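You operate a simulated robot arm through the tools that you are given. There is no shell and no other tool. Be economical: measure what you need, move in short steps, check, and stop when the job is done.

The job below is to be done with a simulated robot arm. You get a single attempt, and the scene is never put back.

## Task
Leak test the bottle on the ring: grey mat if TIGHT, yellow mat if LEAK.
Fine: three strokes under the dome, the dome back where it stood.
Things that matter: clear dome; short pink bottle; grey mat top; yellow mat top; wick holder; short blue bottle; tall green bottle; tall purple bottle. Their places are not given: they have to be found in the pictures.

It is judged by the outcome, as a careful person would: the job done as asked, and still so three seconds after it is handed in. It fails if anything else is knocked over, pushed out of place, dropped, spilled or broken.

## Robot
A 6-joint arm with a two-finger parallel gripper, fixed in place. Base frame: the origin is at the foot of the arm, x ahead of it, y to its left, z up; the work surface is at about z = 0. Readings come in mm, rad, newtons and seconds.
With the tool pointing down near the work surface it reaches from about 140 to 580 mm from the base axis. Its first joint turns from -1.152 to 1.152 rad. Payload 2.1 kg.
The tool frame sits at the grasp point between the pads (the TCP): z along the fingers, y along the line on which they close. The tips reach 30 mm beyond it. The gripper opens to 94 mm. The fingers are 28 mm wide and 10 mm thick; the gripper's body (50 by 96 mm) begins 55 mm behind the TCP.
Orientation is that of the tool frame in the base frame, as [roll, pitch, yaw] about the fixed x, y, z axes, in that order (R = Rz(yaw) Ry(pitch) Rx(roll)). With the fingers straight down and closing along the base's y, the tool's x points along the base's -x, its y along +y and its z along -z.

## Interface
- The arm moves only by the tool servo_tool. Its argument "deltas" is a list of rows, each an object (a shift or turn left out is 0, a gripper value left out holds the last) with "dp": the shift along the base's x, y, z in mm, a list of three; "delta_rot": the turn, a rotation vector about the base's x, y, z in rad, a list of three; "grip": the closure, from 0 (fully open) to 1 (shut). In form: [{"dp": [x, y, z], "delta_rot": [ax, ay, az], "grip": grip}, ...]. A call has 1 to 10 rows; each row is the pose to reach, as a shift and turn from the pose commanded when the call began. Rows are played at 5 a second. More than 50 mm and 0.15 rad between two rows, or a gripper value outside its range, and nothing of the call is played. Where a pose cannot be reached the arm comes as near as it can. A force on the tool above 40 N (or 10 N above the force at the start of the call, whichever is more), or a blocked arm, ends the call early, and 0.2 s more pass. The fingers move at their own pace (about 72 mm/s each) and stop on an object; they squeeze with about 22 N. The grip force told is the motor's: it shows also when the fingers shut on nothing. Time passes only in rows, and 0.2 s behind the last, so rows that repeat a pose let the fingers close. The reply holds the time, the measured pose of the TCP, the force on the tool along the base axes, the opening and the grip force, in the units named above and with some noise.
- Cameras (640 x 400 px; columns grow to the right, rows downward): "scene" is fixed at [66.1, -375.4, 496.5]; the picture's right is [0.70, -0.71, 0.00], its down [-0.32, -0.32, -0.89] and it looks along [0.63, 0.63, -0.45] (base axes); focal length 282 px, centre (320, 200). "wrist" rides on the gripper at [76, 14, -103] in the tool frame; the picture's right is [-0.18, 0.98, 0.00], its down [-0.75, -0.14, -0.64] and it looks along [-0.63, -0.12, 0.77] (tool axes); focal length 243 px, centre (320, 200).
- snapshot(camera): a new picture of that camera. The clock stands still meanwhile.
- probe_pixels(camera, pixels): for up to 12 pixels [column, row] of the newest picture of that camera ("zoom" is the newest enlarged one), the place [x, y, z] in the base frame of the surface seen there, good to about 2 mm. The clock stands still meanwhile.
- enlarge(camera, box): a new picture of the part [left, top, right, bottom] of that camera's present view, enlarged. The clock stands still meanwhile.
- sign_off(): hands the job in; it is judged then, once.

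Keep the steps short. Do not move on a guess: measure, check each grasp and each placing, and mend mistakes. In all there are 80 turns and 38 pictures (those below and enlarged ones count). Leave the gripper open and the arm clear of the work at the hand-in unless told otherwise, and finish with a single line.

The tools are called after "Request:" by a JSON object that holds its "name" and its "arguments". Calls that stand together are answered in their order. servo_tool: Moves the arm, as the interface text tells. Its arguments: {"type":"object","properties":{"deltas":{"type":"array"}},"required":["deltas"]} The other tools are called the same way: snapshot (camera) takes a picture; probe_pixels (camera, pixels) gives the place of the surface under pixels of a picture; enlarge (camera, box) takes an enlarged picture of a part of a camera's view; sign_off () hands the job in.

At the start:

```text
t: 0.0
position: [297.5, 195.9, 412.3]
orientation: [-3.141, 0.002, 3.142]
ft_force: [-0.5, 0.0, 0.5]
gripper_width: 94.0
gripper_force: 0.1
```

scene: 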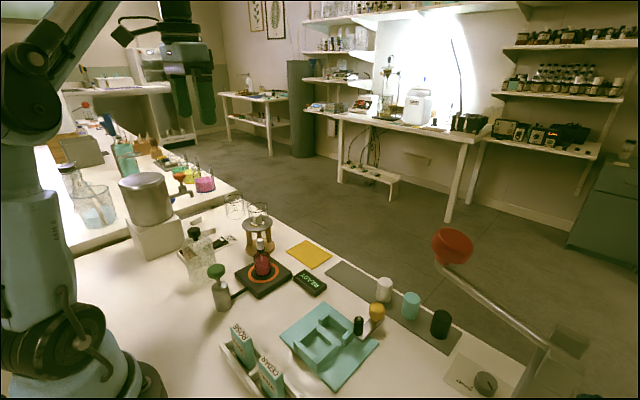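
wrist: 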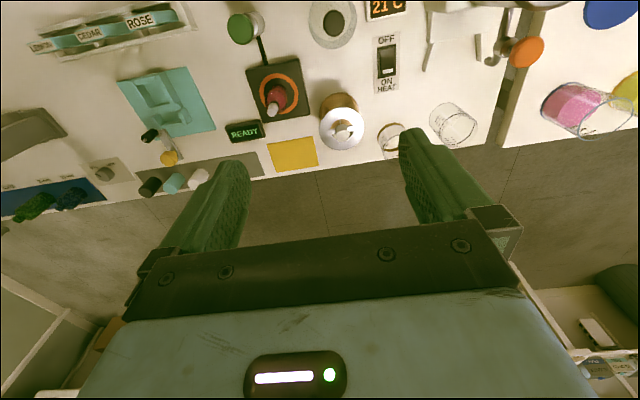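

I see a bottle on a plate with an orange ring, a pump-like green knob next to it, and a READY display. I enlarge the work area to identify the dome, pump and mats.

Request:
{"name": "enlarge", "arguments": {"camera": "scene", "box": [160, 180, 360, 320]}}

Request:
{"name": "enlarge", "arguments": {"camera": "scene", "box": [210, 250, 500, 400]}}

Request:
{"name": "enlarge", "arguments": {"camera": "wrist", "box": [100, 0, 540, 220]}}

```text
2.86 times, centred on (260, 250) of scene
```

zoom: 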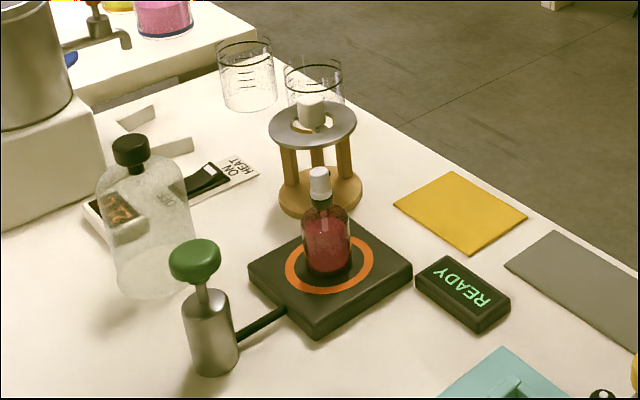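

```text
2.21 times, centred on (355, 325) of scene
```

zoom: 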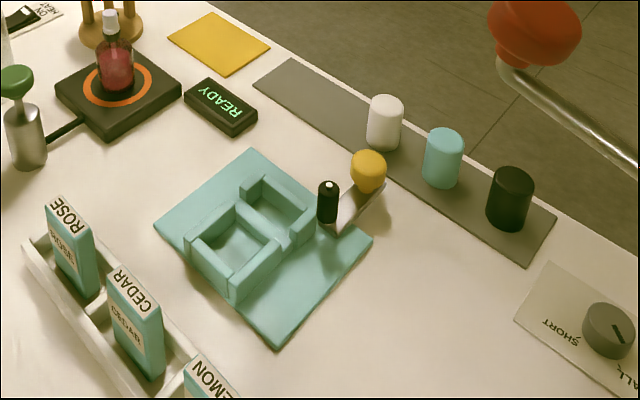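

```text
1.45 times, centred on (320, 110) of wrist
```

zoom: 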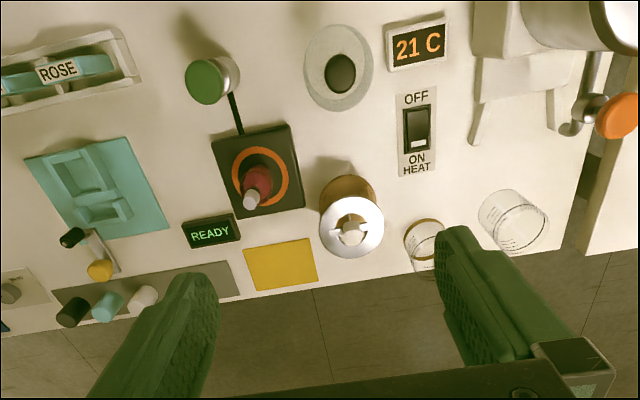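

The clear dome (black knob) stands left of the pump; I probe the key points: dome knob, pump knob, plate, bottle, mats and surroundings.

Request:
{"name": "enlarge", "arguments": {"camera": "scene", "box": [160, 200, 340, 312]}}

Request:
{"name": "probe_pixels", "arguments": {"camera": "scene", "pixels": [[193, 231], [194, 236], [216, 268], [222, 297], [260, 240], [261, 268], [234, 272], [262, 298], [292, 270], [264, 249], [309, 255], [345, 278]]}}

Request:
{"name": "probe_pixels", "arguments": {"camera": "wrist", "pixels": [[333, 22], [352, 8], [315, 25], [333, 44], [240, 28], [245, 28], [272, 108], [283, 95], [293, 153], [225, 165], [243, 130], [345, 130]]}}

```text
3.56 times, centred on (250, 256) of scene
```

zoom: 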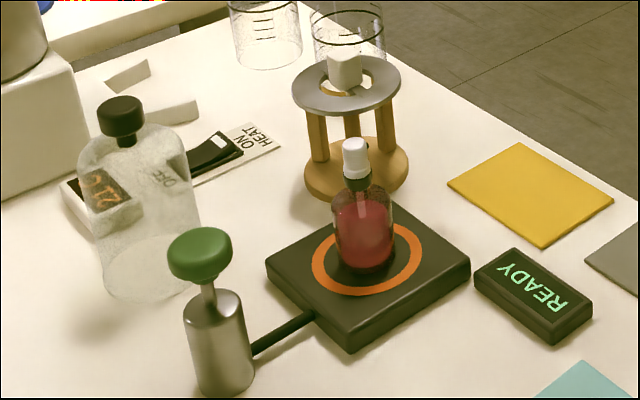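

```text
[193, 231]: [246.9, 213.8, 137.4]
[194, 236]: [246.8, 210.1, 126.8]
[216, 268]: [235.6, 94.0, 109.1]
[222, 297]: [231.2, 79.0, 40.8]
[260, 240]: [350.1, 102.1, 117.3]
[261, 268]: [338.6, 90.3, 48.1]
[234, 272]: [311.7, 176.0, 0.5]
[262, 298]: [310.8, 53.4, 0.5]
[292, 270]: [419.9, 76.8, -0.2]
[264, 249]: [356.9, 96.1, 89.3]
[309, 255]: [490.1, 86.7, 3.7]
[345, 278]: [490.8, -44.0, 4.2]
```

```text
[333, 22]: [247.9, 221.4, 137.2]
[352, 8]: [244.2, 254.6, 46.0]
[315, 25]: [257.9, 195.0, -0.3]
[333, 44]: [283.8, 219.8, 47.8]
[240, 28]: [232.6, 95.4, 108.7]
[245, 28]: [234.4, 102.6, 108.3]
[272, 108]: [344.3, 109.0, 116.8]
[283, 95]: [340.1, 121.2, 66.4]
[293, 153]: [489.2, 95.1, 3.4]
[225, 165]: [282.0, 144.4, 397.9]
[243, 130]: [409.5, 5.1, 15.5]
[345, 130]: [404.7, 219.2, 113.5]
```

Refining with the zoom: dome knob edges, dome foot, pump knob edges, plate corners, ring edges.

Request:
{"name": "probe_pixels", "arguments": {"camera": "zoom", "pixels": [[101, 108], [139, 108], [120, 98], [120, 114], [120, 128], [110, 140], [131, 143], [140, 200], [120, 290], [190, 290], [160, 300], [100, 160]]}}

Request:
{"name": "probe_pixels", "arguments": {"camera": "zoom", "pixels": [[172, 250], [228, 250], [200, 230], [200, 255], [270, 265], [350, 335], [466, 262], [375, 205], [317, 268], [418, 255], [362, 293], [208, 295]]}}

Request:
{"name": "probe_pixels", "arguments": {"camera": "zoom", "pixels": [[354, 142], [345, 147], [367, 147], [355, 165], [357, 190], [362, 225], [335, 225], [390, 225], [362, 260], [518, 145], [540, 245], [610, 200]]}}

Request:
{"name": "probe_pixels", "arguments": {"camera": "wrist", "pixels": [[325, 22], [341, 22], [333, 13], [333, 31], [231, 28], [240, 14], [240, 42], [265, 88], [292, 75], [307, 108], [255, 122], [300, 95]]}}

```text
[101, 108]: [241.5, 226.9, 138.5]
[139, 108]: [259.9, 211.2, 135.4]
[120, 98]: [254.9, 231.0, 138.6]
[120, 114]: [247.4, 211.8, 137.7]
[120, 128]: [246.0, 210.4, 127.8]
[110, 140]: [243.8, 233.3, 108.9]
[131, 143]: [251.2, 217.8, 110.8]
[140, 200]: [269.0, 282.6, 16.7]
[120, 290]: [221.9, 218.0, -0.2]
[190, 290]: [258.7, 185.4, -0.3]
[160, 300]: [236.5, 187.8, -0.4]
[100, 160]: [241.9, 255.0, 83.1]
```

```text
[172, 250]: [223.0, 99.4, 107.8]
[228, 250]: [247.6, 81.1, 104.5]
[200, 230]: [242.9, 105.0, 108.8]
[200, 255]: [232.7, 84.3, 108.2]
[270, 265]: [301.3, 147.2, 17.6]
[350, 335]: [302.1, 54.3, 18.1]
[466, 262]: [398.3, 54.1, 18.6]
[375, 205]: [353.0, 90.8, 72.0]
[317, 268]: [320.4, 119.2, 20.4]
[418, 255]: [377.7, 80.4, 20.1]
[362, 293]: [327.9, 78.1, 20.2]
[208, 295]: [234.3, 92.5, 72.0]
```

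```text
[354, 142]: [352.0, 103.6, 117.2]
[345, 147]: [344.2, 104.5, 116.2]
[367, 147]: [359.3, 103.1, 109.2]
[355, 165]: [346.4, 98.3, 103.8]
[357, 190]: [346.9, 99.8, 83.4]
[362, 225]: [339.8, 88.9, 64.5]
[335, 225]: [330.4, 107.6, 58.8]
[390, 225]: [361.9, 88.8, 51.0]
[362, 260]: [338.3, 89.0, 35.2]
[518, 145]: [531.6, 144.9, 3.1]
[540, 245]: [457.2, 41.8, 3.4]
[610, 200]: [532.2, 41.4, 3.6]
```

```text
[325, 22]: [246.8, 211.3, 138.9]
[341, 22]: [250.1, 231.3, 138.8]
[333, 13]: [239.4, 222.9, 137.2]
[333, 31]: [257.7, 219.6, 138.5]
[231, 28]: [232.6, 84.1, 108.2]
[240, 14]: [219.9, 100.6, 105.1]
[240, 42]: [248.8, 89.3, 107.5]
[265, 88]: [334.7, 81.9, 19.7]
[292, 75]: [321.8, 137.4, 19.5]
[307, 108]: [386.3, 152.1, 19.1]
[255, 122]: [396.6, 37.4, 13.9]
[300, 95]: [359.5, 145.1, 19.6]
```

Estimates: dome knob centre (249, 221), top z 138; plate centre (350, 101), top z 19; pump knob (235, 93), top 108. I move above the dome knob with fingers half open.

Request:
{"name": "servo_tool", "arguments": {"deltas": [{"dp": [-24, 12, -30], "grip": 0.45}, {"dp": [-48.5, 25.1, -60]}, {"dp": [-48.5, 25.1, -105]}, {"dp": [-48.5, 25.1, -150]}, {"dp": [-48.5, 25.1, -190]}, {"dp": [-48.5, 25.1, -210]}, {"dp": [-48.5, 25.1, -210]}]}}

Request:
{"name": "snapshot", "arguments": {"camera": "wrist"}}

Request:
{"name": "enlarge", "arguments": {"camera": "scene", "box": [130, 150, 290, 310]}}

```text
t: 1.6
position: [249.1, 220.6, 202.2]
orientation: [-3.142, 0.002, -3.141]
ft_force: [-0.1, -0.7, 0.1]
gripper_width: 51.8
gripper_force: 0.1
```

```text
31 pictures are left
```

wrist: 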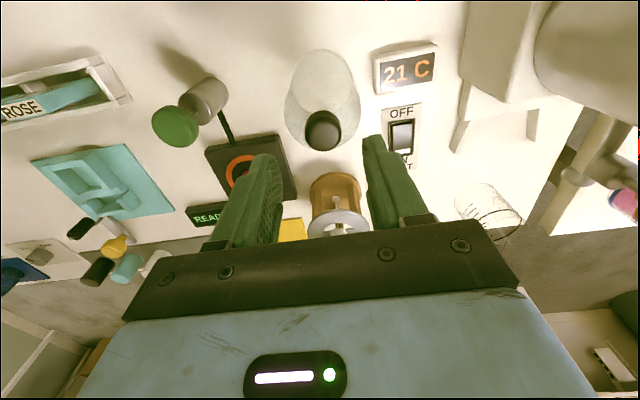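

```text
2.50 times, centred on (210, 230) of scene
```

zoom: 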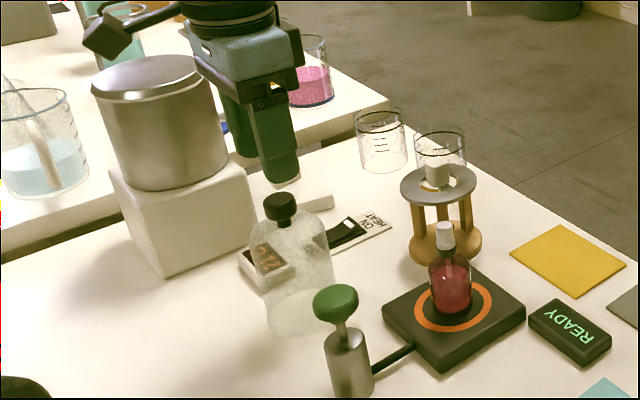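

Knob at wrist (323,130), between the fingers. I re-measure its edges and the dome's foot.

Request:
{"name": "probe_pixels", "arguments": {"camera": "wrist", "pixels": [[323, 132], [308, 132], [338, 132], [323, 116], [323, 148], [288, 110], [355, 110], [320, 52], [290, 90], [351, 90], [297, 125], [347, 125]]}}

```text
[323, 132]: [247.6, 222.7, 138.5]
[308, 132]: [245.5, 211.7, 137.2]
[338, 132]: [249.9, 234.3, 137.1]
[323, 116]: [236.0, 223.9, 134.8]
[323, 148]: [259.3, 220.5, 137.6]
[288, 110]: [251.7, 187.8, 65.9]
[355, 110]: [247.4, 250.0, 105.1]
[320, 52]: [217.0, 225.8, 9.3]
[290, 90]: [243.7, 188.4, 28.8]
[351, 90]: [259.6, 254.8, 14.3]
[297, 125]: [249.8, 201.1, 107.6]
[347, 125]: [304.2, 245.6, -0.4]
```

Knob centre about (248, 222); dome shoulder at z≈107, radius ≈34. I lower to TCP z 143 (tips at 113) and close.

Request:
{"name": "servo_tool", "arguments": {"deltas": [{"dp": [-1, 1.5, -30]}, {"dp": [-1, 1.5, -50]}, {"dp": [-1, 1.5, -59]}, {"dp": [-1, 1.5, -59]}, {"dp": [-1, 1.5, -59], "grip": 0.7}, {"dp": [-1, 1.5, -59], "grip": 1}, {"dp": [-1, 1.5, -59], "grip": 1}, {"dp": [-1, 1.5, -59], "grip": 1}]}}

Request:
{"name": "snapshot", "arguments": {"camera": "wrist"}}

```text
t: 3.4
position: [245.9, 222.5, 143.7]
orientation: [-3.141, 0.002, 3.141]
ft_force: [-0.4, -0.9, -0.5]
gripper_width: 26.6
gripper_force: 22.0
```

```text
29 pictures are left
```

wrist: 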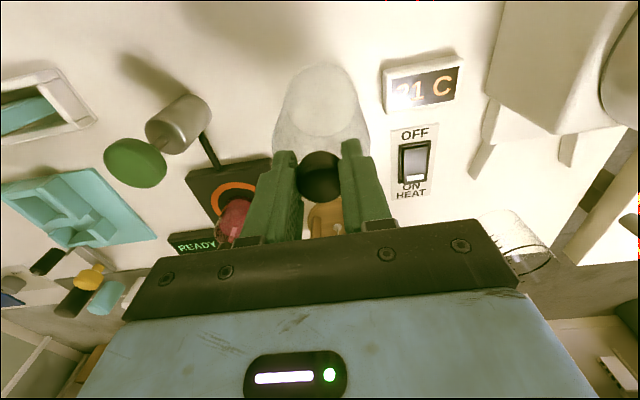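

Grip holds at 26.6 mm, 22 N. I lift straight up 140 mm.

Request:
{"name": "servo_tool", "arguments": {"deltas": [{"dp": [0, 0, 5]}, {"dp": [0, 0, 20]}, {"dp": [0, 0, 45]}, {"dp": [0, 0, 75]}, {"dp": [0, 0, 105]}, {"dp": [0, 0, 130]}, {"dp": [0, 0, 140]}, {"dp": [0, 0, 140]}]}}

Request:
{"name": "snapshot", "arguments": {"camera": "scene"}}

```text
t: 5.2
position: [246.9, 223.5, 283.6]
orientation: [3.141, 0.003, 3.14]
ft_force: [0.1, -0.5, -1.2]
gripper_width: 26.7
gripper_force: 21.8
```

```text
28 pictures are left
```

scene: 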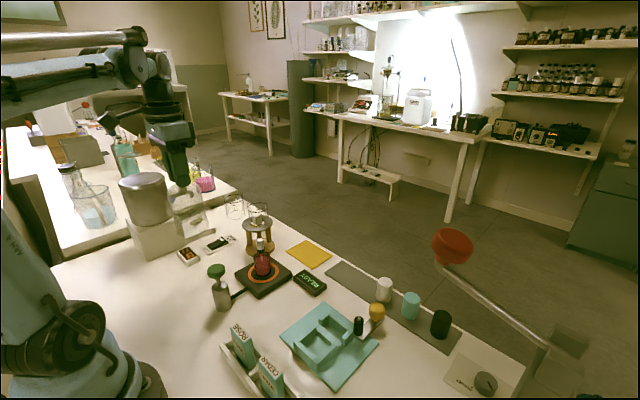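

Dome lifted cleanly. I refine the ring and bottle centre in a zoom before carrying it over.

Request:
{"name": "enlarge", "arguments": {"camera": "scene", "box": [224, 224, 304, 304]}}

```text
5.00 times, centred on (264, 264) of scene
```

zoom: 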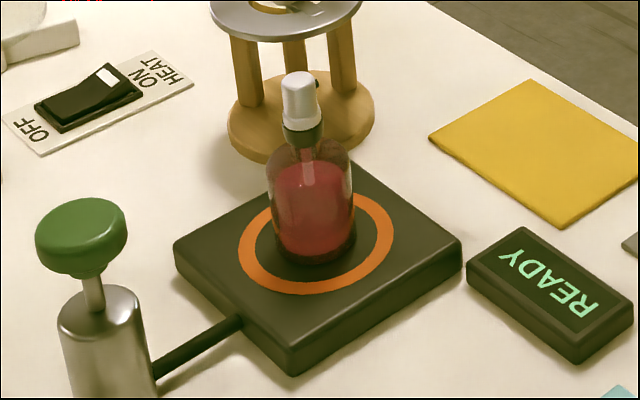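

Request:
{"name": "probe_pixels", "arguments": {"camera": "zoom", "pixels": [[178, 242], [291, 358], [458, 237], [243, 262], [312, 292], [388, 228], [371, 272], [256, 222], [298, 76], [285, 100], [320, 100], [303, 105]]}}

Request:
{"name": "probe_pixels", "arguments": {"camera": "zoom", "pixels": [[313, 245], [285, 245], [340, 245], [275, 215], [350, 215], [312, 200], [318, 262], [120, 225], [100, 320], [300, 130], [285, 65], [260, 155]]}}

```text
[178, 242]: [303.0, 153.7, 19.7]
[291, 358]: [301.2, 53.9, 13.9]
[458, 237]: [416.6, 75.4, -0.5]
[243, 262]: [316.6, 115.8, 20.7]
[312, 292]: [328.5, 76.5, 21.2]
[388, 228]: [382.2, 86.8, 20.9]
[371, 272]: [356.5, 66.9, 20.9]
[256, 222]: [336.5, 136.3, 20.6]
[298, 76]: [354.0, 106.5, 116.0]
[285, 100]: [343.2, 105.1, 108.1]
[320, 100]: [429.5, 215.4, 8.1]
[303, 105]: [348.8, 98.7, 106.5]
```

```text
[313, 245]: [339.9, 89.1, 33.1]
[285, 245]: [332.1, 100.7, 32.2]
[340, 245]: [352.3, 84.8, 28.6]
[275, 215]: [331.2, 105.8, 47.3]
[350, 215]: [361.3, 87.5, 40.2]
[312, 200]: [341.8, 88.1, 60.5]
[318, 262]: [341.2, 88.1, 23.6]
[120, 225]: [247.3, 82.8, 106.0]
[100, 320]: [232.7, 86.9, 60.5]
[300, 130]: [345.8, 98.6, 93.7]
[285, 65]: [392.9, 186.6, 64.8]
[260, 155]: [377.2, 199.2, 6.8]
```

Ring centre (350, 102.5), bottle centred on it. I carry the dome over at height.

Request:
{"name": "servo_tool", "arguments": {"deltas": [{"dp": [10, -12, 0]}, {"dp": [28, -33, 0]}, {"dp": [48, -57, 0]}, {"dp": [68, -80, 0]}, {"dp": [85, -100, 0]}, {"dp": [96, -113, 0]}, {"dp": [102, -120.5, 0]}, {"dp": [102, -120.5, 0]}, {"dp": [102, -120.5, 0]}]}}

Request:
{"name": "enlarge", "arguments": {"camera": "scene", "box": [180, 150, 340, 310]}}

Request:
{"name": "snapshot", "arguments": {"camera": "wrist"}}

```text
t: 7.2
position: [348.4, 100.9, 283.3]
orientation: [3.141, 0.002, 3.141]
ft_force: [0.0, 0.3, -0.4]
gripper_width: 26.8
gripper_force: 22.3
```

```text
2.50 times, centred on (260, 230) of scene
```

zoom: 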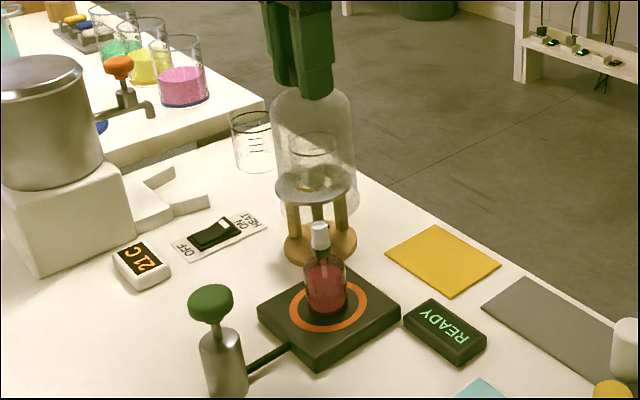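

```text
25 pictures are left
```

wrist: 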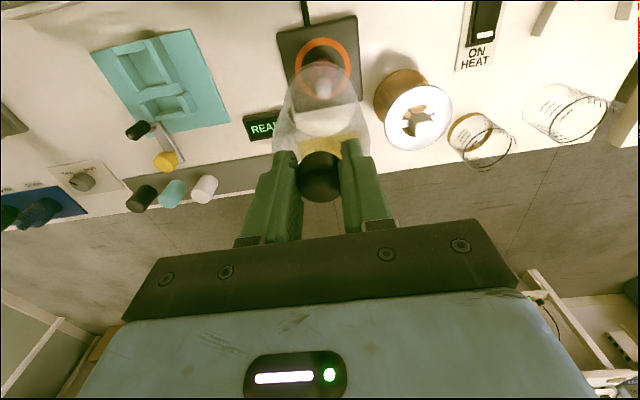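

Dome hangs upright above the bottle. I nudge (+1, +1.5) and lower, stopping 2–3 mm above the ring.

Request:
{"name": "servo_tool", "arguments": {"deltas": [{"dp": [1, 1.5, 0]}, {"dp": [1, 1.5, -20]}, {"dp": [1, 1.5, -45]}, {"dp": [1, 1.5, -70]}, {"dp": [1, 1.5, -92]}, {"dp": [1, 1.5, -108]}, {"dp": [1, 1.5, -116]}, {"dp": [1, 1.5, -116]}]}}

Request:
{"name": "enlarge", "arguments": {"camera": "scene", "box": [204, 190, 314, 300]}}

```text
t: 9.0
position: [350.5, 102.3, 167.9]
orientation: [3.141, 0.002, 3.141]
ft_force: [-0.2, 0.5, -2.4]
gripper_width: 26.7
gripper_force: 22.2
```

```text
3.64 times, centred on (259, 245) of scene
```

zoom: 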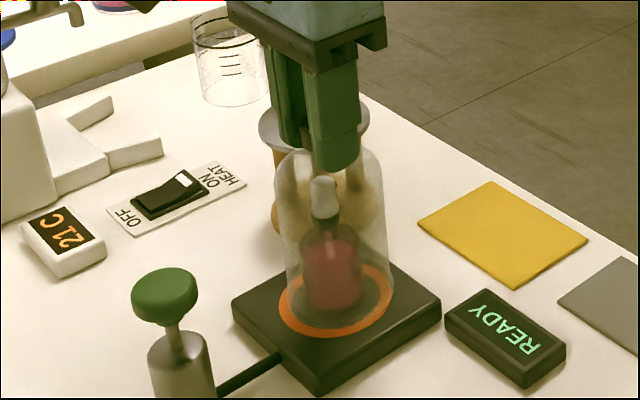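

Dome is centred over the ring, bottle inside. I lower the last few millimetres, watching force.

Request:
{"name": "servo_tool", "arguments": {"deltas": [{"dp": [0, 0, -1]}, {"dp": [0, 0, -2]}, {"dp": [0, 0, -3]}, {"dp": [0, 0, -4]}, {"dp": [0, 0, -4]}]}}

```text
t: 10.2
position: [349.9, 103.3, 164.0]
orientation: [3.141, 0.003, -3.141]
ft_force: [1.1, 0.4, -1.2]
gripper_width: 26.7
gripper_force: 22.5
```

Not clearly in contact yet; another 1.5 mm slowly.

Request:
{"name": "servo_tool", "arguments": {"deltas": [{"dp": [0, 0, -0.5]}, {"dp": [0, 0, -1]}, {"dp": [0, 0, -1.5]}, {"dp": [0, 0, -1.5]}]}}

Request:
{"name": "enlarge", "arguments": {"camera": "scene", "box": [224, 220, 304, 300]}}

```text
t: 11.2
position: [351.1, 103.4, 161.5]
orientation: [3.14, 0.003, 3.141]
ft_force: [-2.6, 4.0, 16.9]
gripper_width: 26.9
gripper_force: 22.0
```

```text
5.00 times, centred on (264, 260) of scene
```

zoom: 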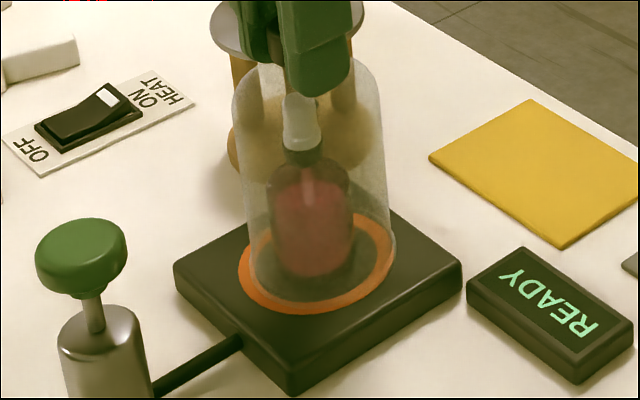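

Contact at 17 N: seated. I ease up 1 mm, open, and retreat upward.

Request:
{"name": "servo_tool", "arguments": {"deltas": [{"dp": [0, 0, 0.8]}, {"dp": [0, 0, 0.8], "grip": 0.5}, {"dp": [0, 0, 0.8], "grip": 0.5}, {"dp": [0, 0, 0.8]}, {"dp": [0, 0, 20]}, {"dp": [0, 0, 50]}, {"dp": [0, 0, 70]}]}}

Request:
{"name": "snapshot", "arguments": {"camera": "wrist"}}

```text
t: 12.8
position: [352.0, 103.2, 232.1]
orientation: [-3.14, 0.001, -3.141]
ft_force: [0.0, 0.3, 0.2]
gripper_width: 46.9
gripper_force: 0.0
```

```text
22 pictures are left
```

wrist: 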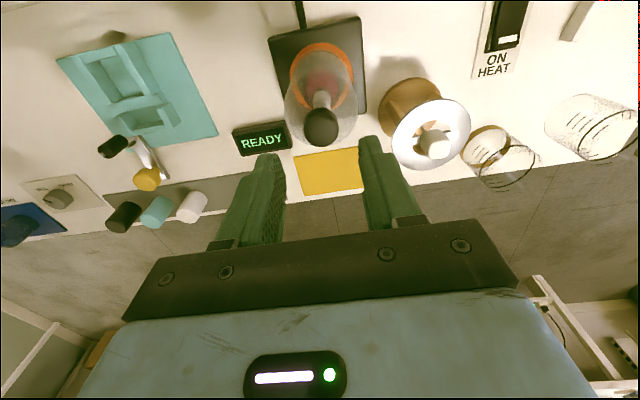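

Dome stands free on the ring. Next: fingers shut, move above the pump knob (235, 93), tips ~20 mm above it.

Request:
{"name": "servo_tool", "arguments": {"deltas": [{"dp": [-30, -3, 0], "grip": 1}, {"dp": [-70, -6, 0]}, {"dp": [-105, -10, 0]}, {"dp": [-116, -10.5, 0]}, {"dp": [-116, -10.5, -35]}, {"dp": [-116, -10.5, -70]}, {"dp": [-116, -10.5, -73]}]}}

Request:
{"name": "enlarge", "arguments": {"camera": "scene", "box": [180, 220, 280, 320]}}

Request:
{"name": "probe_pixels", "arguments": {"camera": "wrist", "pixels": [[322, 127], [305, 127], [339, 127], [322, 110], [322, 143]]}}

```text
t: 14.4
position: [233.9, 92.2, 157.6]
orientation: [-3.141, 0.001, 3.141]
ft_force: [-0.3, -0.6, 0.1]
gripper_width: 0.1
gripper_force: 21.8
```

```text
4.00 times, centred on (230, 270) of scene
```

zoom: 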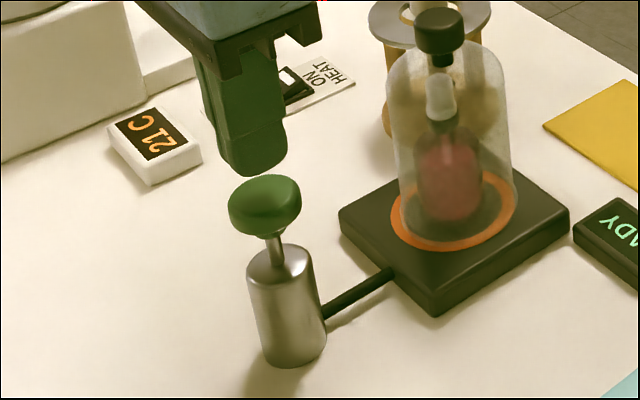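

```text
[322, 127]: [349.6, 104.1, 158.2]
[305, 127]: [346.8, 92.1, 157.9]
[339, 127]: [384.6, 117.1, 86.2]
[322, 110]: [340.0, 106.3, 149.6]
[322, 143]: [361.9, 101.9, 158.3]
```

Tips are right above the knob. I press gently: down 32 mm (about 12 mm of stroke) and read the force.

Request:
{"name": "servo_tool", "arguments": {"deltas": [{"dp": [1, 1, -14]}, {"dp": [1, 1, -20]}, {"dp": [1, 1, -26]}, {"dp": [1, 1, -32]}]}}

Request:
{"name": "enlarge", "arguments": {"camera": "scene", "box": [180, 210, 340, 310]}}

```text
t: 15.4
position: [235.3, 94.2, 125.2]
orientation: [3.14, 0.001, 3.141]
ft_force: [-0.9, -1.5, 4.5]
gripper_width: 0.0
gripper_force: 22.6
```

```text
4.00 times, centred on (260, 260) of scene
```

zoom: 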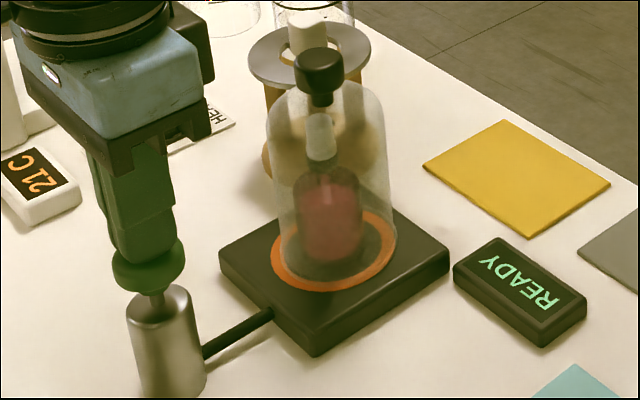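

The knob goes down with 4.5 N spring force. I continue to the stop.

Request:
{"name": "servo_tool", "arguments": {"deltas": [{"dp": [0, 0, -3]}, {"dp": [0, 0, -6]}, {"dp": [0, 0, -8]}, {"dp": [0, 0, -10]}, {"dp": [0, 0, -12]}, {"dp": [0, 0, -14]}]}}

Request:
{"name": "enlarge", "arguments": {"camera": "scene", "box": [180, 210, 340, 310]}}

```text
t: 16.7
position: [236.7, 94.9, 116.9]
orientation: [-3.141, -0.001, -3.141]
ft_force: [-4.4, -1.1, 31.2]
gripper_width: 0.2
gripper_force: 21.7
stopped in row 6: the force on the tool passed its limit (the readings are from after the stop); the commanded pose is now the measured one
```

```text
4.00 times, centred on (260, 260) of scene
```

zoom: 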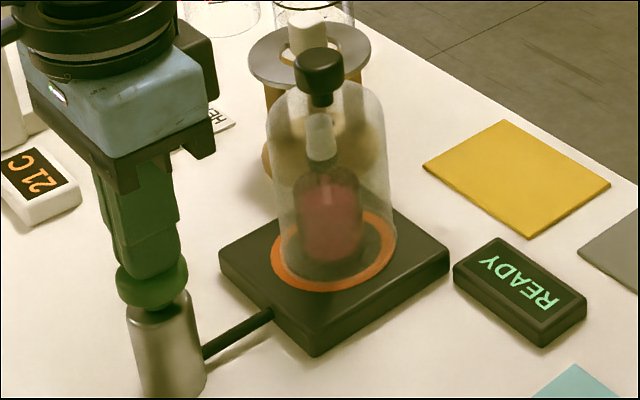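

Bottom of stroke at TCP z≈117. I release fully (+28 mm) and look.

Request:
{"name": "servo_tool", "arguments": {"deltas": [{"dp": [-1, -1, 10]}, {"dp": [-1, -1, 20]}, {"dp": [-1, -1, 30]}, {"dp": [-1, -1, 30]}]}}

Request:
{"name": "enlarge", "arguments": {"camera": "scene", "box": [180, 210, 340, 310]}}

```text
t: 17.7
position: [233.5, 93.3, 145.6]
orientation: [-3.141, 0.0, -3.14]
ft_force: [0.2, -0.2, 0.3]
gripper_width: 0.0
gripper_force: 21.9
```

```text
4.00 times, centred on (260, 260) of scene
```

zoom: 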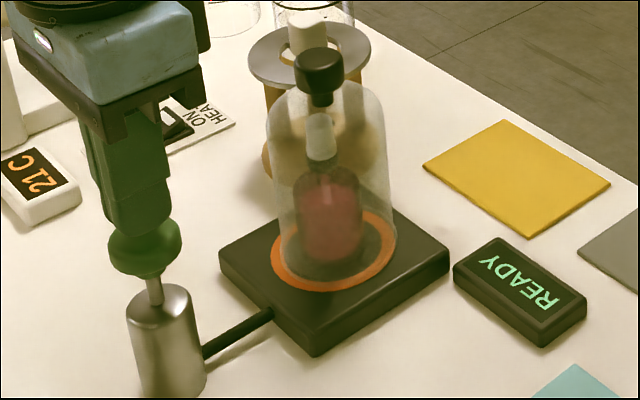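

Knob sprang back. Second stroke: down to z≈116, up fully.

Request:
{"name": "servo_tool", "arguments": {"deltas": [{"dp": [1, 0.5, -10]}, {"dp": [1, 0.5, -20]}, {"dp": [1, 0.5, -27]}, {"dp": [1, 0.5, -31]}, {"dp": [1, 0.5, -31]}]}}

Request:
{"name": "servo_tool", "arguments": {"deltas": [{"dp": [0, 0, 10]}, {"dp": [0, 0, 20]}, {"dp": [0, 0, 31]}, {"dp": [0, 0, 31]}]}}

Request:
{"name": "enlarge", "arguments": {"camera": "scene", "box": [180, 210, 340, 310]}}

```text
t: 18.8
position: [236.0, 94.5, 117.3]
orientation: [-3.141, -0.005, 3.141]
ft_force: [-3.8, -1.3, 30.1]
gripper_width: 0.2
gripper_force: 21.9
stopped in row 5: the force on the tool passed its limit (the readings are from after the stop); the commanded pose is now the measured one
```

```text
t: 19.8
position: [235.8, 91.7, 145.5]
orientation: [-3.14, -0.003, -3.14]
ft_force: [0.2, 0.9, 0.0]
gripper_width: 0.0
gripper_force: 21.8
```

```text
4.00 times, centred on (260, 260) of scene
```

zoom: 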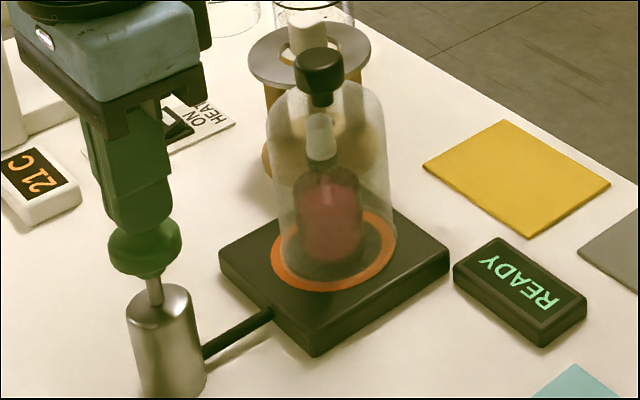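

Two full strokes done (both hit the bottom stop), knob back up. Third stroke now.

Request:
{"name": "servo_tool", "arguments": {"deltas": [{"dp": [0, 0.5, -10]}, {"dp": [0, 0.5, -20]}, {"dp": [0, 0.5, -27]}, {"dp": [0, 0.5, -31]}, {"dp": [0, 0.5, -31]}]}}

Request:
{"name": "servo_tool", "arguments": {"deltas": [{"dp": [0, 0, 10]}, {"dp": [0, 0, 20]}, {"dp": [0, 0, 31]}, {"dp": [0, 0, 40]}, {"dp": [0, 0, 40]}]}}

Request:
{"name": "enlarge", "arguments": {"camera": "scene", "box": [180, 210, 340, 310]}}

```text
t: 21.0
position: [235.6, 93.6, 116.4]
orientation: [-3.141, -0.003, 3.141]
ft_force: [-5.7, 0.1, 35.8]
gripper_width: 0.0
gripper_force: 21.8
```

```text
t: 22.2
position: [236.3, 94.1, 155.0]
orientation: [3.141, -0.004, 3.141]
ft_force: [0.5, 0.3, -0.8]
gripper_width: 0.4
gripper_force: 22.2
```

```text
4.00 times, centred on (260, 260) of scene
```

zoom: 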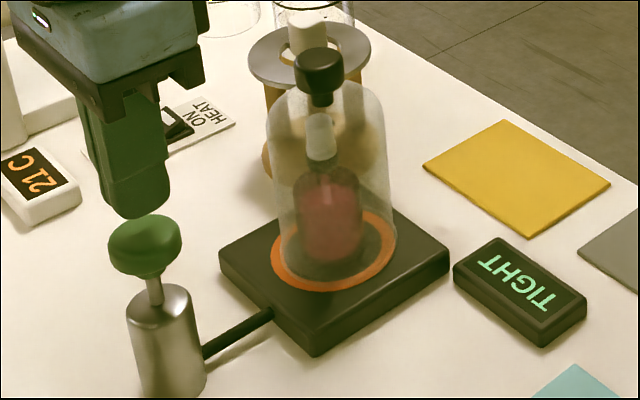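

Display reads TIGHT → grey mat. Now fetch the dome: rise, go over its knob (350, 103.5), open half.

Request:
{"name": "servo_tool", "arguments": {"deltas": [{"dp": [0, 0, 40]}, {"dp": [0, 0, 76], "grip": 0.45}, {"dp": [40, 4, 76]}, {"dp": [80, 7, 76]}, {"dp": [110, 10, 76]}, {"dp": [115, 10, 76]}, {"dp": [115, 10, 76]}]}}

Request:
{"name": "snapshot", "arguments": {"camera": "wrist"}}

```text
t: 23.8
position: [350.6, 103.7, 232.5]
orientation: [3.141, -0.004, 3.141]
ft_force: [-0.1, -0.3, -0.1]
gripper_width: 51.5
gripper_force: 0.0
```

```text
15 pictures are left
```

wrist: 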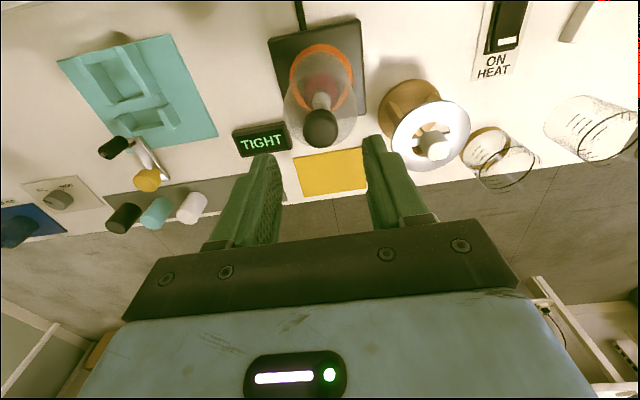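

Aligned. Descend to TCP z≈163, close on the knob.

Request:
{"name": "servo_tool", "arguments": {"deltas": [{"dp": [0, 0, -30]}, {"dp": [0, 0, -55]}, {"dp": [0, 0, -69]}, {"dp": [0, 0, -69]}, {"dp": [0, 0, -69], "grip": 0.7}, {"dp": [0, 0, -69], "grip": 1}, {"dp": [0, 0, -69]}, {"dp": [0, 0, -69]}]}}

Request:
{"name": "servo_tool", "arguments": {"deltas": [{"dp": [0, 0, 4]}, {"dp": [0, 0, 16]}, {"dp": [0, 0, 40]}, {"dp": [0, 0, 70]}, {"dp": [0, 0, 98]}, {"dp": [0, 0, 115]}, {"dp": [0, 0, 120]}, {"dp": [0, 0, 120]}]}}

Request:
{"name": "snapshot", "arguments": {"camera": "scene"}}

```text
t: 25.6
position: [350.1, 104.0, 163.0]
orientation: [3.142, -0.005, 3.141]
ft_force: [-0.4, 0.4, 0.6]
gripper_width: 26.7
gripper_force: 22.3
```

```text
t: 27.4
position: [350.4, 105.3, 282.5]
orientation: [-3.141, -0.002, -3.14]
ft_force: [0.4, -0.5, -1.7]
gripper_width: 26.6
gripper_force: 22.1
```

```text
14 pictures are left
```

scene: 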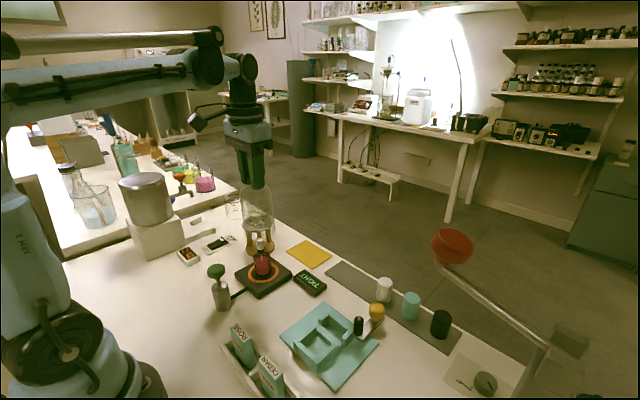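

Dome held and clear of the bottle. I carry it back to its original spot (248, 222) at height.

Request:
{"name": "servo_tool", "arguments": {"deltas": [{"dp": [-10, 12, 0]}, {"dp": [-28, 33, 0]}, {"dp": [-48, 56, 0]}, {"dp": [-68, 79, 0]}, {"dp": [-85, 99, 0]}, {"dp": [-96, 112, 0]}, {"dp": [-102.5, 118.5, 0]}, {"dp": [-102.5, 118.5, 0]}, {"dp": [-102.5, 118.5, 0]}]}}

Request:
{"name": "servo_tool", "arguments": {"deltas": [{"dp": [0, 0, -25]}, {"dp": [0, 0, -50]}, {"dp": [0, 0, -75]}, {"dp": [0, 0, -100]}, {"dp": [0, 0, -120]}, {"dp": [0, 0, -132]}, {"dp": [0, 0, -136]}, {"dp": [0, 0, -136]}]}}

Request:
{"name": "enlarge", "arguments": {"camera": "scene", "box": [150, 190, 270, 310]}}

```text
t: 29.4
position: [248.5, 222.5, 282.8]
orientation: [3.14, -0.003, -3.14]
ft_force: [-0.3, 0.7, -0.9]
gripper_width: 26.7
gripper_force: 21.9
```

```text
t: 31.2
position: [248.7, 222.1, 145.7]
orientation: [3.14, -0.003, 3.141]
ft_force: [0.3, 0.2, -0.8]
gripper_width: 26.4
gripper_force: 22.4
```

```text
3.33 times, centred on (210, 250) of scene
```

zoom: 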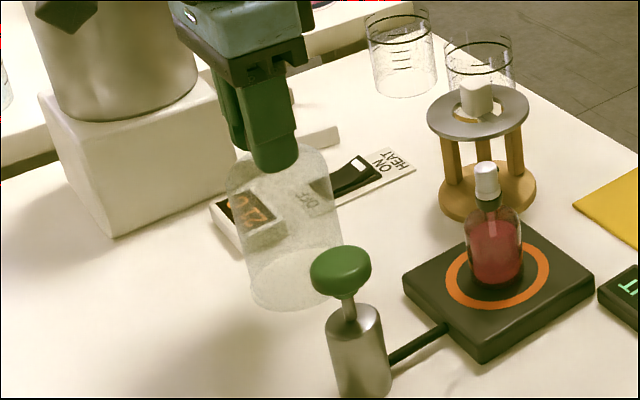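

Nearly down. Lower the last millimetres in small steps.

Request:
{"name": "servo_tool", "arguments": {"deltas": [{"dp": [0, 0, -1]}, {"dp": [0, 0, -2]}, {"dp": [0, 0, -3]}, {"dp": [0, 0, -4]}, {"dp": [0, 0, -4]}]}}

```text
t: 32.4
position: [249.0, 222.2, 141.8]
orientation: [3.14, -0.005, -3.14]
ft_force: [0.8, 0.6, 0.5]
gripper_width: 27.1
gripper_force: 22.3
```

Request:
{"name": "servo_tool", "arguments": {"deltas": [{"dp": [0, 0, -0.5]}, {"dp": [0, 0, -1]}, {"dp": [0, 0, -1]}]}}

```text
t: 33.2
position: [248.1, 222.5, 141.4]
orientation: [-3.141, -0.003, 3.141]
ft_force: [-1.2, -4.2, 17.0]
gripper_width: 26.7
gripper_force: 21.9
```

Contact at 17 N. Ease up, open gently, retreat straight up and verify.

Request:
{"name": "servo_tool", "arguments": {"deltas": [{"dp": [0, 0, 0.8]}, {"dp": [0, 0, 0.8], "grip": 0.5}, {"dp": [0, 0, 0.8]}, {"dp": [0, 0, 0.8]}, {"dp": [0, 0, 20]}, {"dp": [0, 0, 45]}, {"dp": [0, 0, 60]}, {"dp": [0, 0, 61]}]}}

Request:
{"name": "snapshot", "arguments": {"camera": "wrist"}}

Request:
{"name": "probe_pixels", "arguments": {"camera": "wrist", "pixels": [[323, 132], [308, 132], [338, 132], [323, 116], [323, 148], [320, 52]]}}

```text
t: 35.0
position: [248.4, 222.7, 203.3]
orientation: [-3.141, -0.004, -3.141]
ft_force: [-0.1, 0.8, -0.1]
gripper_width: 47.2
gripper_force: 0.1
```

```text
12 pictures are left
```

wrist: 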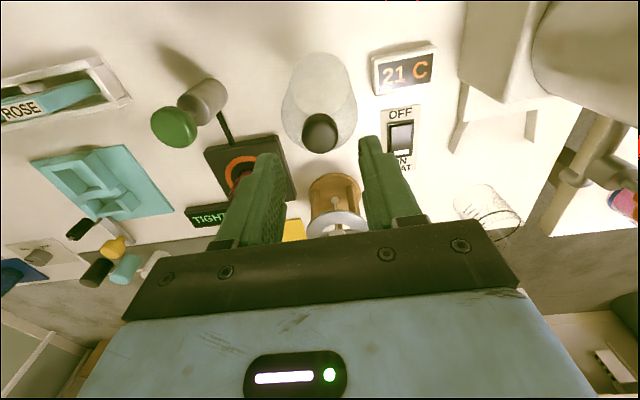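

```text
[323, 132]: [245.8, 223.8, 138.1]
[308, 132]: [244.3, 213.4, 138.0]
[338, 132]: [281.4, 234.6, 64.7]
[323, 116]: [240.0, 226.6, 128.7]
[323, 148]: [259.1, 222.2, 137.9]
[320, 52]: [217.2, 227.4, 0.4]
```

Dome is back at its spot (knob ≈ (248, 223)). Next I measure the grey mat's free end and the white cap on it.

Request:
{"name": "enlarge", "arguments": {"camera": "scene", "box": [310, 240, 430, 320]}}

```text
5.00 times, centred on (370, 280) of scene
```

zoom: 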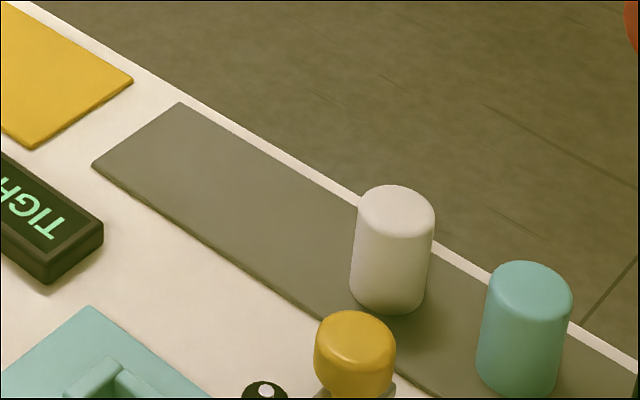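

Request:
{"name": "probe_pixels", "arguments": {"camera": "zoom", "pixels": [[96, 163], [180, 106], [205, 185], [318, 310], [320, 185], [354, 290], [395, 205], [395, 270], [390, 312], [80, 255], [355, 320], [90, 310]]}}

```text
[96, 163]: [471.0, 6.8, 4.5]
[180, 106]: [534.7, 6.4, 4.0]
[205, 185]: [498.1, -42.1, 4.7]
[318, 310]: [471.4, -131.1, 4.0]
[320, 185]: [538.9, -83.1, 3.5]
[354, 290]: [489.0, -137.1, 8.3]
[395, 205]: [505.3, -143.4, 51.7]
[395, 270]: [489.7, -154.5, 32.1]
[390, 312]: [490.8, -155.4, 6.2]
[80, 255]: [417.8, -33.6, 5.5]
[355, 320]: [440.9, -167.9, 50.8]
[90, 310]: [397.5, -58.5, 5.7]
```

Grey mat spans x 470–537, free for y from 7 to ≈ −125. Place target: (504, −55). I move above the bottle at (350, 102.5), opening ~64 mm.

Request:
{"name": "servo_tool", "arguments": {"deltas": [{"dp": [28, -33, 20], "grip": 0.3}, {"dp": [56, -66, 20]}, {"dp": [84, -99, 20]}, {"dp": [102, -120, 10]}, {"dp": [102, -120, -20]}, {"dp": [102, -120, -20]}]}}

Request:
{"name": "snapshot", "arguments": {"camera": "wrist"}}

Request:
{"name": "probe_pixels", "arguments": {"camera": "wrist", "pixels": [[321, 115], [321, 125], [321, 130], [312, 120], [330, 120], [321, 100], [321, 108], [321, 80]]}}

```text
t: 36.4
position: [349.1, 102.8, 182.4]
orientation: [-3.141, -0.002, 3.141]
ft_force: [0.4, -0.7, 0.7]
gripper_width: 65.7
gripper_force: 0.1
```

```text
10 pictures are left
```

wrist: 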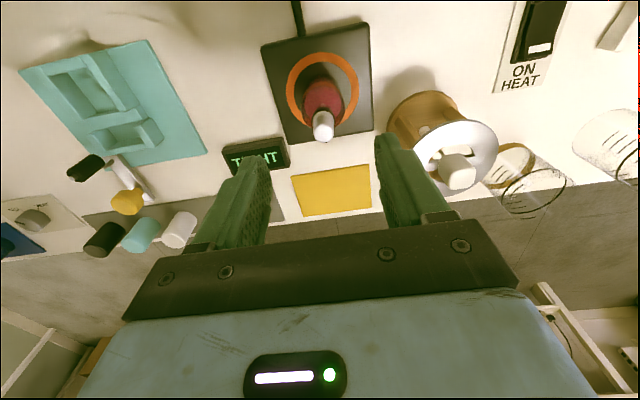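

```text
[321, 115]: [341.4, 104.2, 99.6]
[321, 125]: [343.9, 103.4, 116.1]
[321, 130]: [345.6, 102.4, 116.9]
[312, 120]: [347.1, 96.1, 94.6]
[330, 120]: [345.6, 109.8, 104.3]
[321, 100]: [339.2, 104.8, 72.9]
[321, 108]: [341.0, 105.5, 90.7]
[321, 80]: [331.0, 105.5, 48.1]
```

Bottle cap at (350, 103), between the fingers. Descend to TCP z 72 around the body and close.

Request:
{"name": "servo_tool", "arguments": {"deltas": [{"dp": [0.5, 0, -35]}, {"dp": [0.5, 0, -70]}, {"dp": [0.5, 0, -95]}, {"dp": [0.5, 0, -110]}, {"dp": [0.5, 0, -110]}, {"dp": [0.5, 0, -110], "grip": 0.5}, {"dp": [0.5, 0, -110], "grip": 0.8}, {"dp": [0.5, 0, -110], "grip": 1}, {"dp": [0.5, 0, -110]}, {"dp": [0.5, 0, -110]}]}}

Request:
{"name": "enlarge", "arguments": {"camera": "scene", "box": [204, 190, 324, 310]}}

```text
t: 38.6
position: [350.0, 103.5, 72.0]
orientation: [-3.141, -0.002, 3.141]
ft_force: [-0.3, 0.4, 0.1]
gripper_width: 40.4
gripper_force: 21.9
```

```text
3.33 times, centred on (264, 250) of scene
```

zoom: 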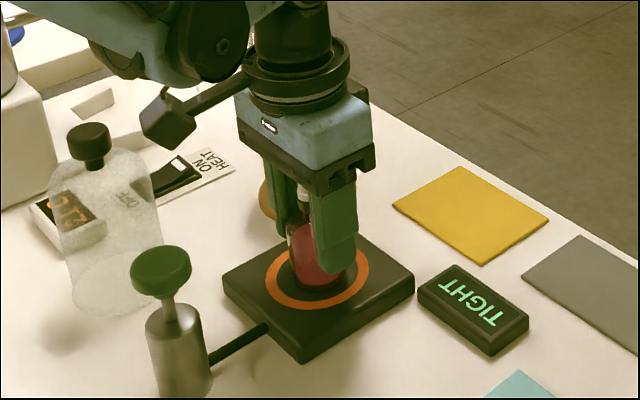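

Gripped at 40.4 mm on the body, 22 N. Lift slowly 70 mm and check.

Request:
{"name": "servo_tool", "arguments": {"deltas": [{"dp": [0, 0, 4]}, {"dp": [0, 0, 15]}, {"dp": [0, 0, 35]}, {"dp": [0, 0, 55]}, {"dp": [0, 0, 68]}, {"dp": [0, 0, 70]}, {"dp": [0, 0, 70]}]}}

Request:
{"name": "enlarge", "arguments": {"camera": "scene", "box": [204, 160, 384, 310]}}

```text
t: 40.2
position: [350.6, 103.2, 143.3]
orientation: [3.141, -0.004, 3.14]
ft_force: [0.6, -0.1, -1.1]
gripper_width: 40.4
gripper_force: 22.0
```

```text
2.67 times, centred on (294, 235) of scene
```

zoom: 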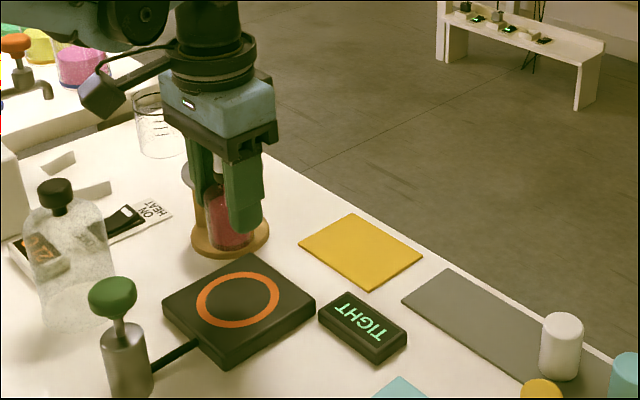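

Bottle lifted upright. Carry it over to (504, −55) at this height.

Request:
{"name": "servo_tool", "arguments": {"deltas": [{"dp": [10, -10, 0]}, {"dp": [28, -29, 0]}, {"dp": [50, -51, 0]}, {"dp": [72, -74, 0]}, {"dp": [94, -97, 0]}, {"dp": [116, -119, 0]}, {"dp": [135, -139, 0]}, {"dp": [148, -152, 0]}, {"dp": [154, -158.5, 0]}, {"dp": [154, -158.5, 0]}]}}

Request:
{"name": "servo_tool", "arguments": {"deltas": [{"dp": [0, 0, 0]}, {"dp": [0, 0, -20]}, {"dp": [0, 0, -42]}, {"dp": [0, 0, -62]}, {"dp": [0, 0, -76]}, {"dp": [0, 0, -82]}, {"dp": [0, 0, -82]}]}}

Request:
{"name": "enlarge", "arguments": {"camera": "scene", "box": [290, 190, 440, 310]}}

```text
t: 42.4
position: [503.9, -56.3, 142.8]
orientation: [3.141, -0.006, -3.142]
ft_force: [-0.6, 0.5, -2.0]
gripper_width: 40.2
gripper_force: 22.3
```

```text
t: 44.0
position: [505.3, -57.3, 61.0]
orientation: [-3.141, -0.003, -3.141]
ft_force: [0.6, -0.3, -1.2]
gripper_width: 40.3
gripper_force: 22.0
```

```text
3.33 times, centred on (365, 250) of scene
```

zoom: 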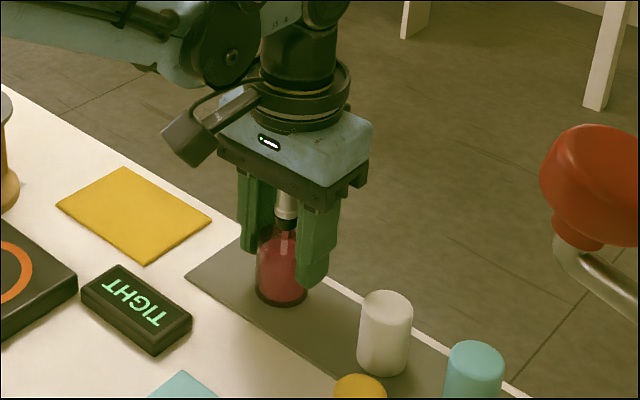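

Bottle ~4 mm above the grey mat. Lower in small steps to contact.

Request:
{"name": "servo_tool", "arguments": {"deltas": [{"dp": [0, 0, -1]}, {"dp": [0, 0, -2]}, {"dp": [0, 0, -3]}, {"dp": [0, 0, -3.5]}, {"dp": [0, 0, -3.5]}]}}

```text
t: 45.2
position: [504.8, -55.7, 57.5]
orientation: [3.14, -0.004, -3.141]
ft_force: [-0.8, -0.5, 7.9]
gripper_width: 40.4
gripper_force: 22.2
```

Contact at 8 N. Ease up slightly, open, and retreat.

Request:
{"name": "servo_tool", "arguments": {"deltas": [{"dp": [0, 0, 0.4]}, {"dp": [0, 0, 0.4], "grip": 0.45}, {"dp": [0, 0, 0.4], "grip": 0.3}, {"dp": [0, 0, 0.4]}, {"dp": [0, 0, 25]}, {"dp": [0, 0, 60]}, {"dp": [0, 0, 100]}, {"dp": [0, 0, 140]}, {"dp": [-40, 20, 160], "grip": 0}, {"dp": [-80, 40, 180]}]}}

Request:
{"name": "snapshot", "arguments": {"camera": "scene"}}

Request:
{"name": "enlarge", "arguments": {"camera": "scene", "box": [160, 190, 430, 330]}}

```text
t: 47.4
position: [423.1, -16.3, 236.8]
orientation: [-3.141, -0.003, 3.138]
ft_force: [-0.2, -0.2, -0.2]
gripper_width: 93.8
gripper_force: 0.0
```

```text
6 pictures are left
```

scene: 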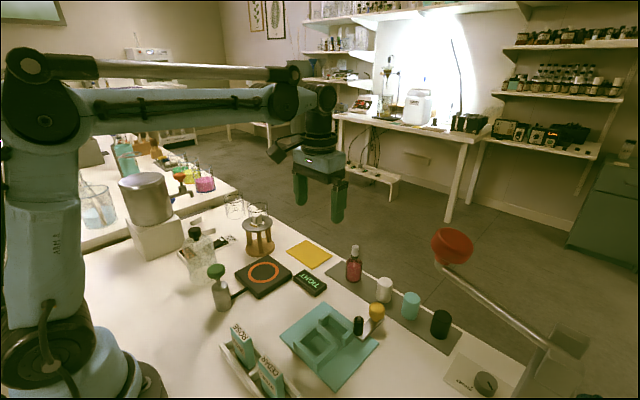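

```text
2.37 times, centred on (295, 260) of scene
```

zoom: 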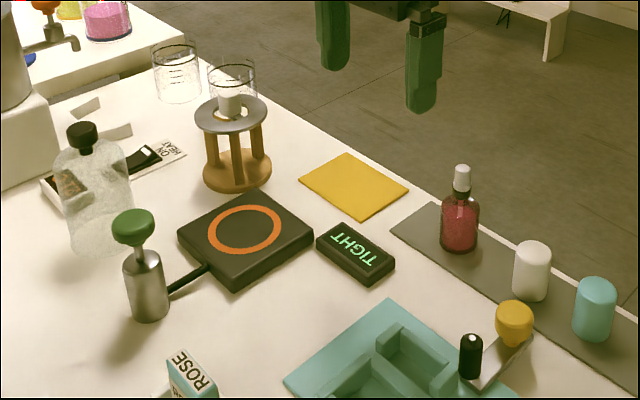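

The bottle stands upright on the grey mat, the dome is back in place, the gripper is open and the arm is clear. I hand it in.

Request:
{"name": "sign_off", "arguments": {}}

```text
The job is handed in.
```

Leak test done: after three full strokes under the dome the display read TIGHT, so the bottle is on the grey mat and the dome is back where it stood.
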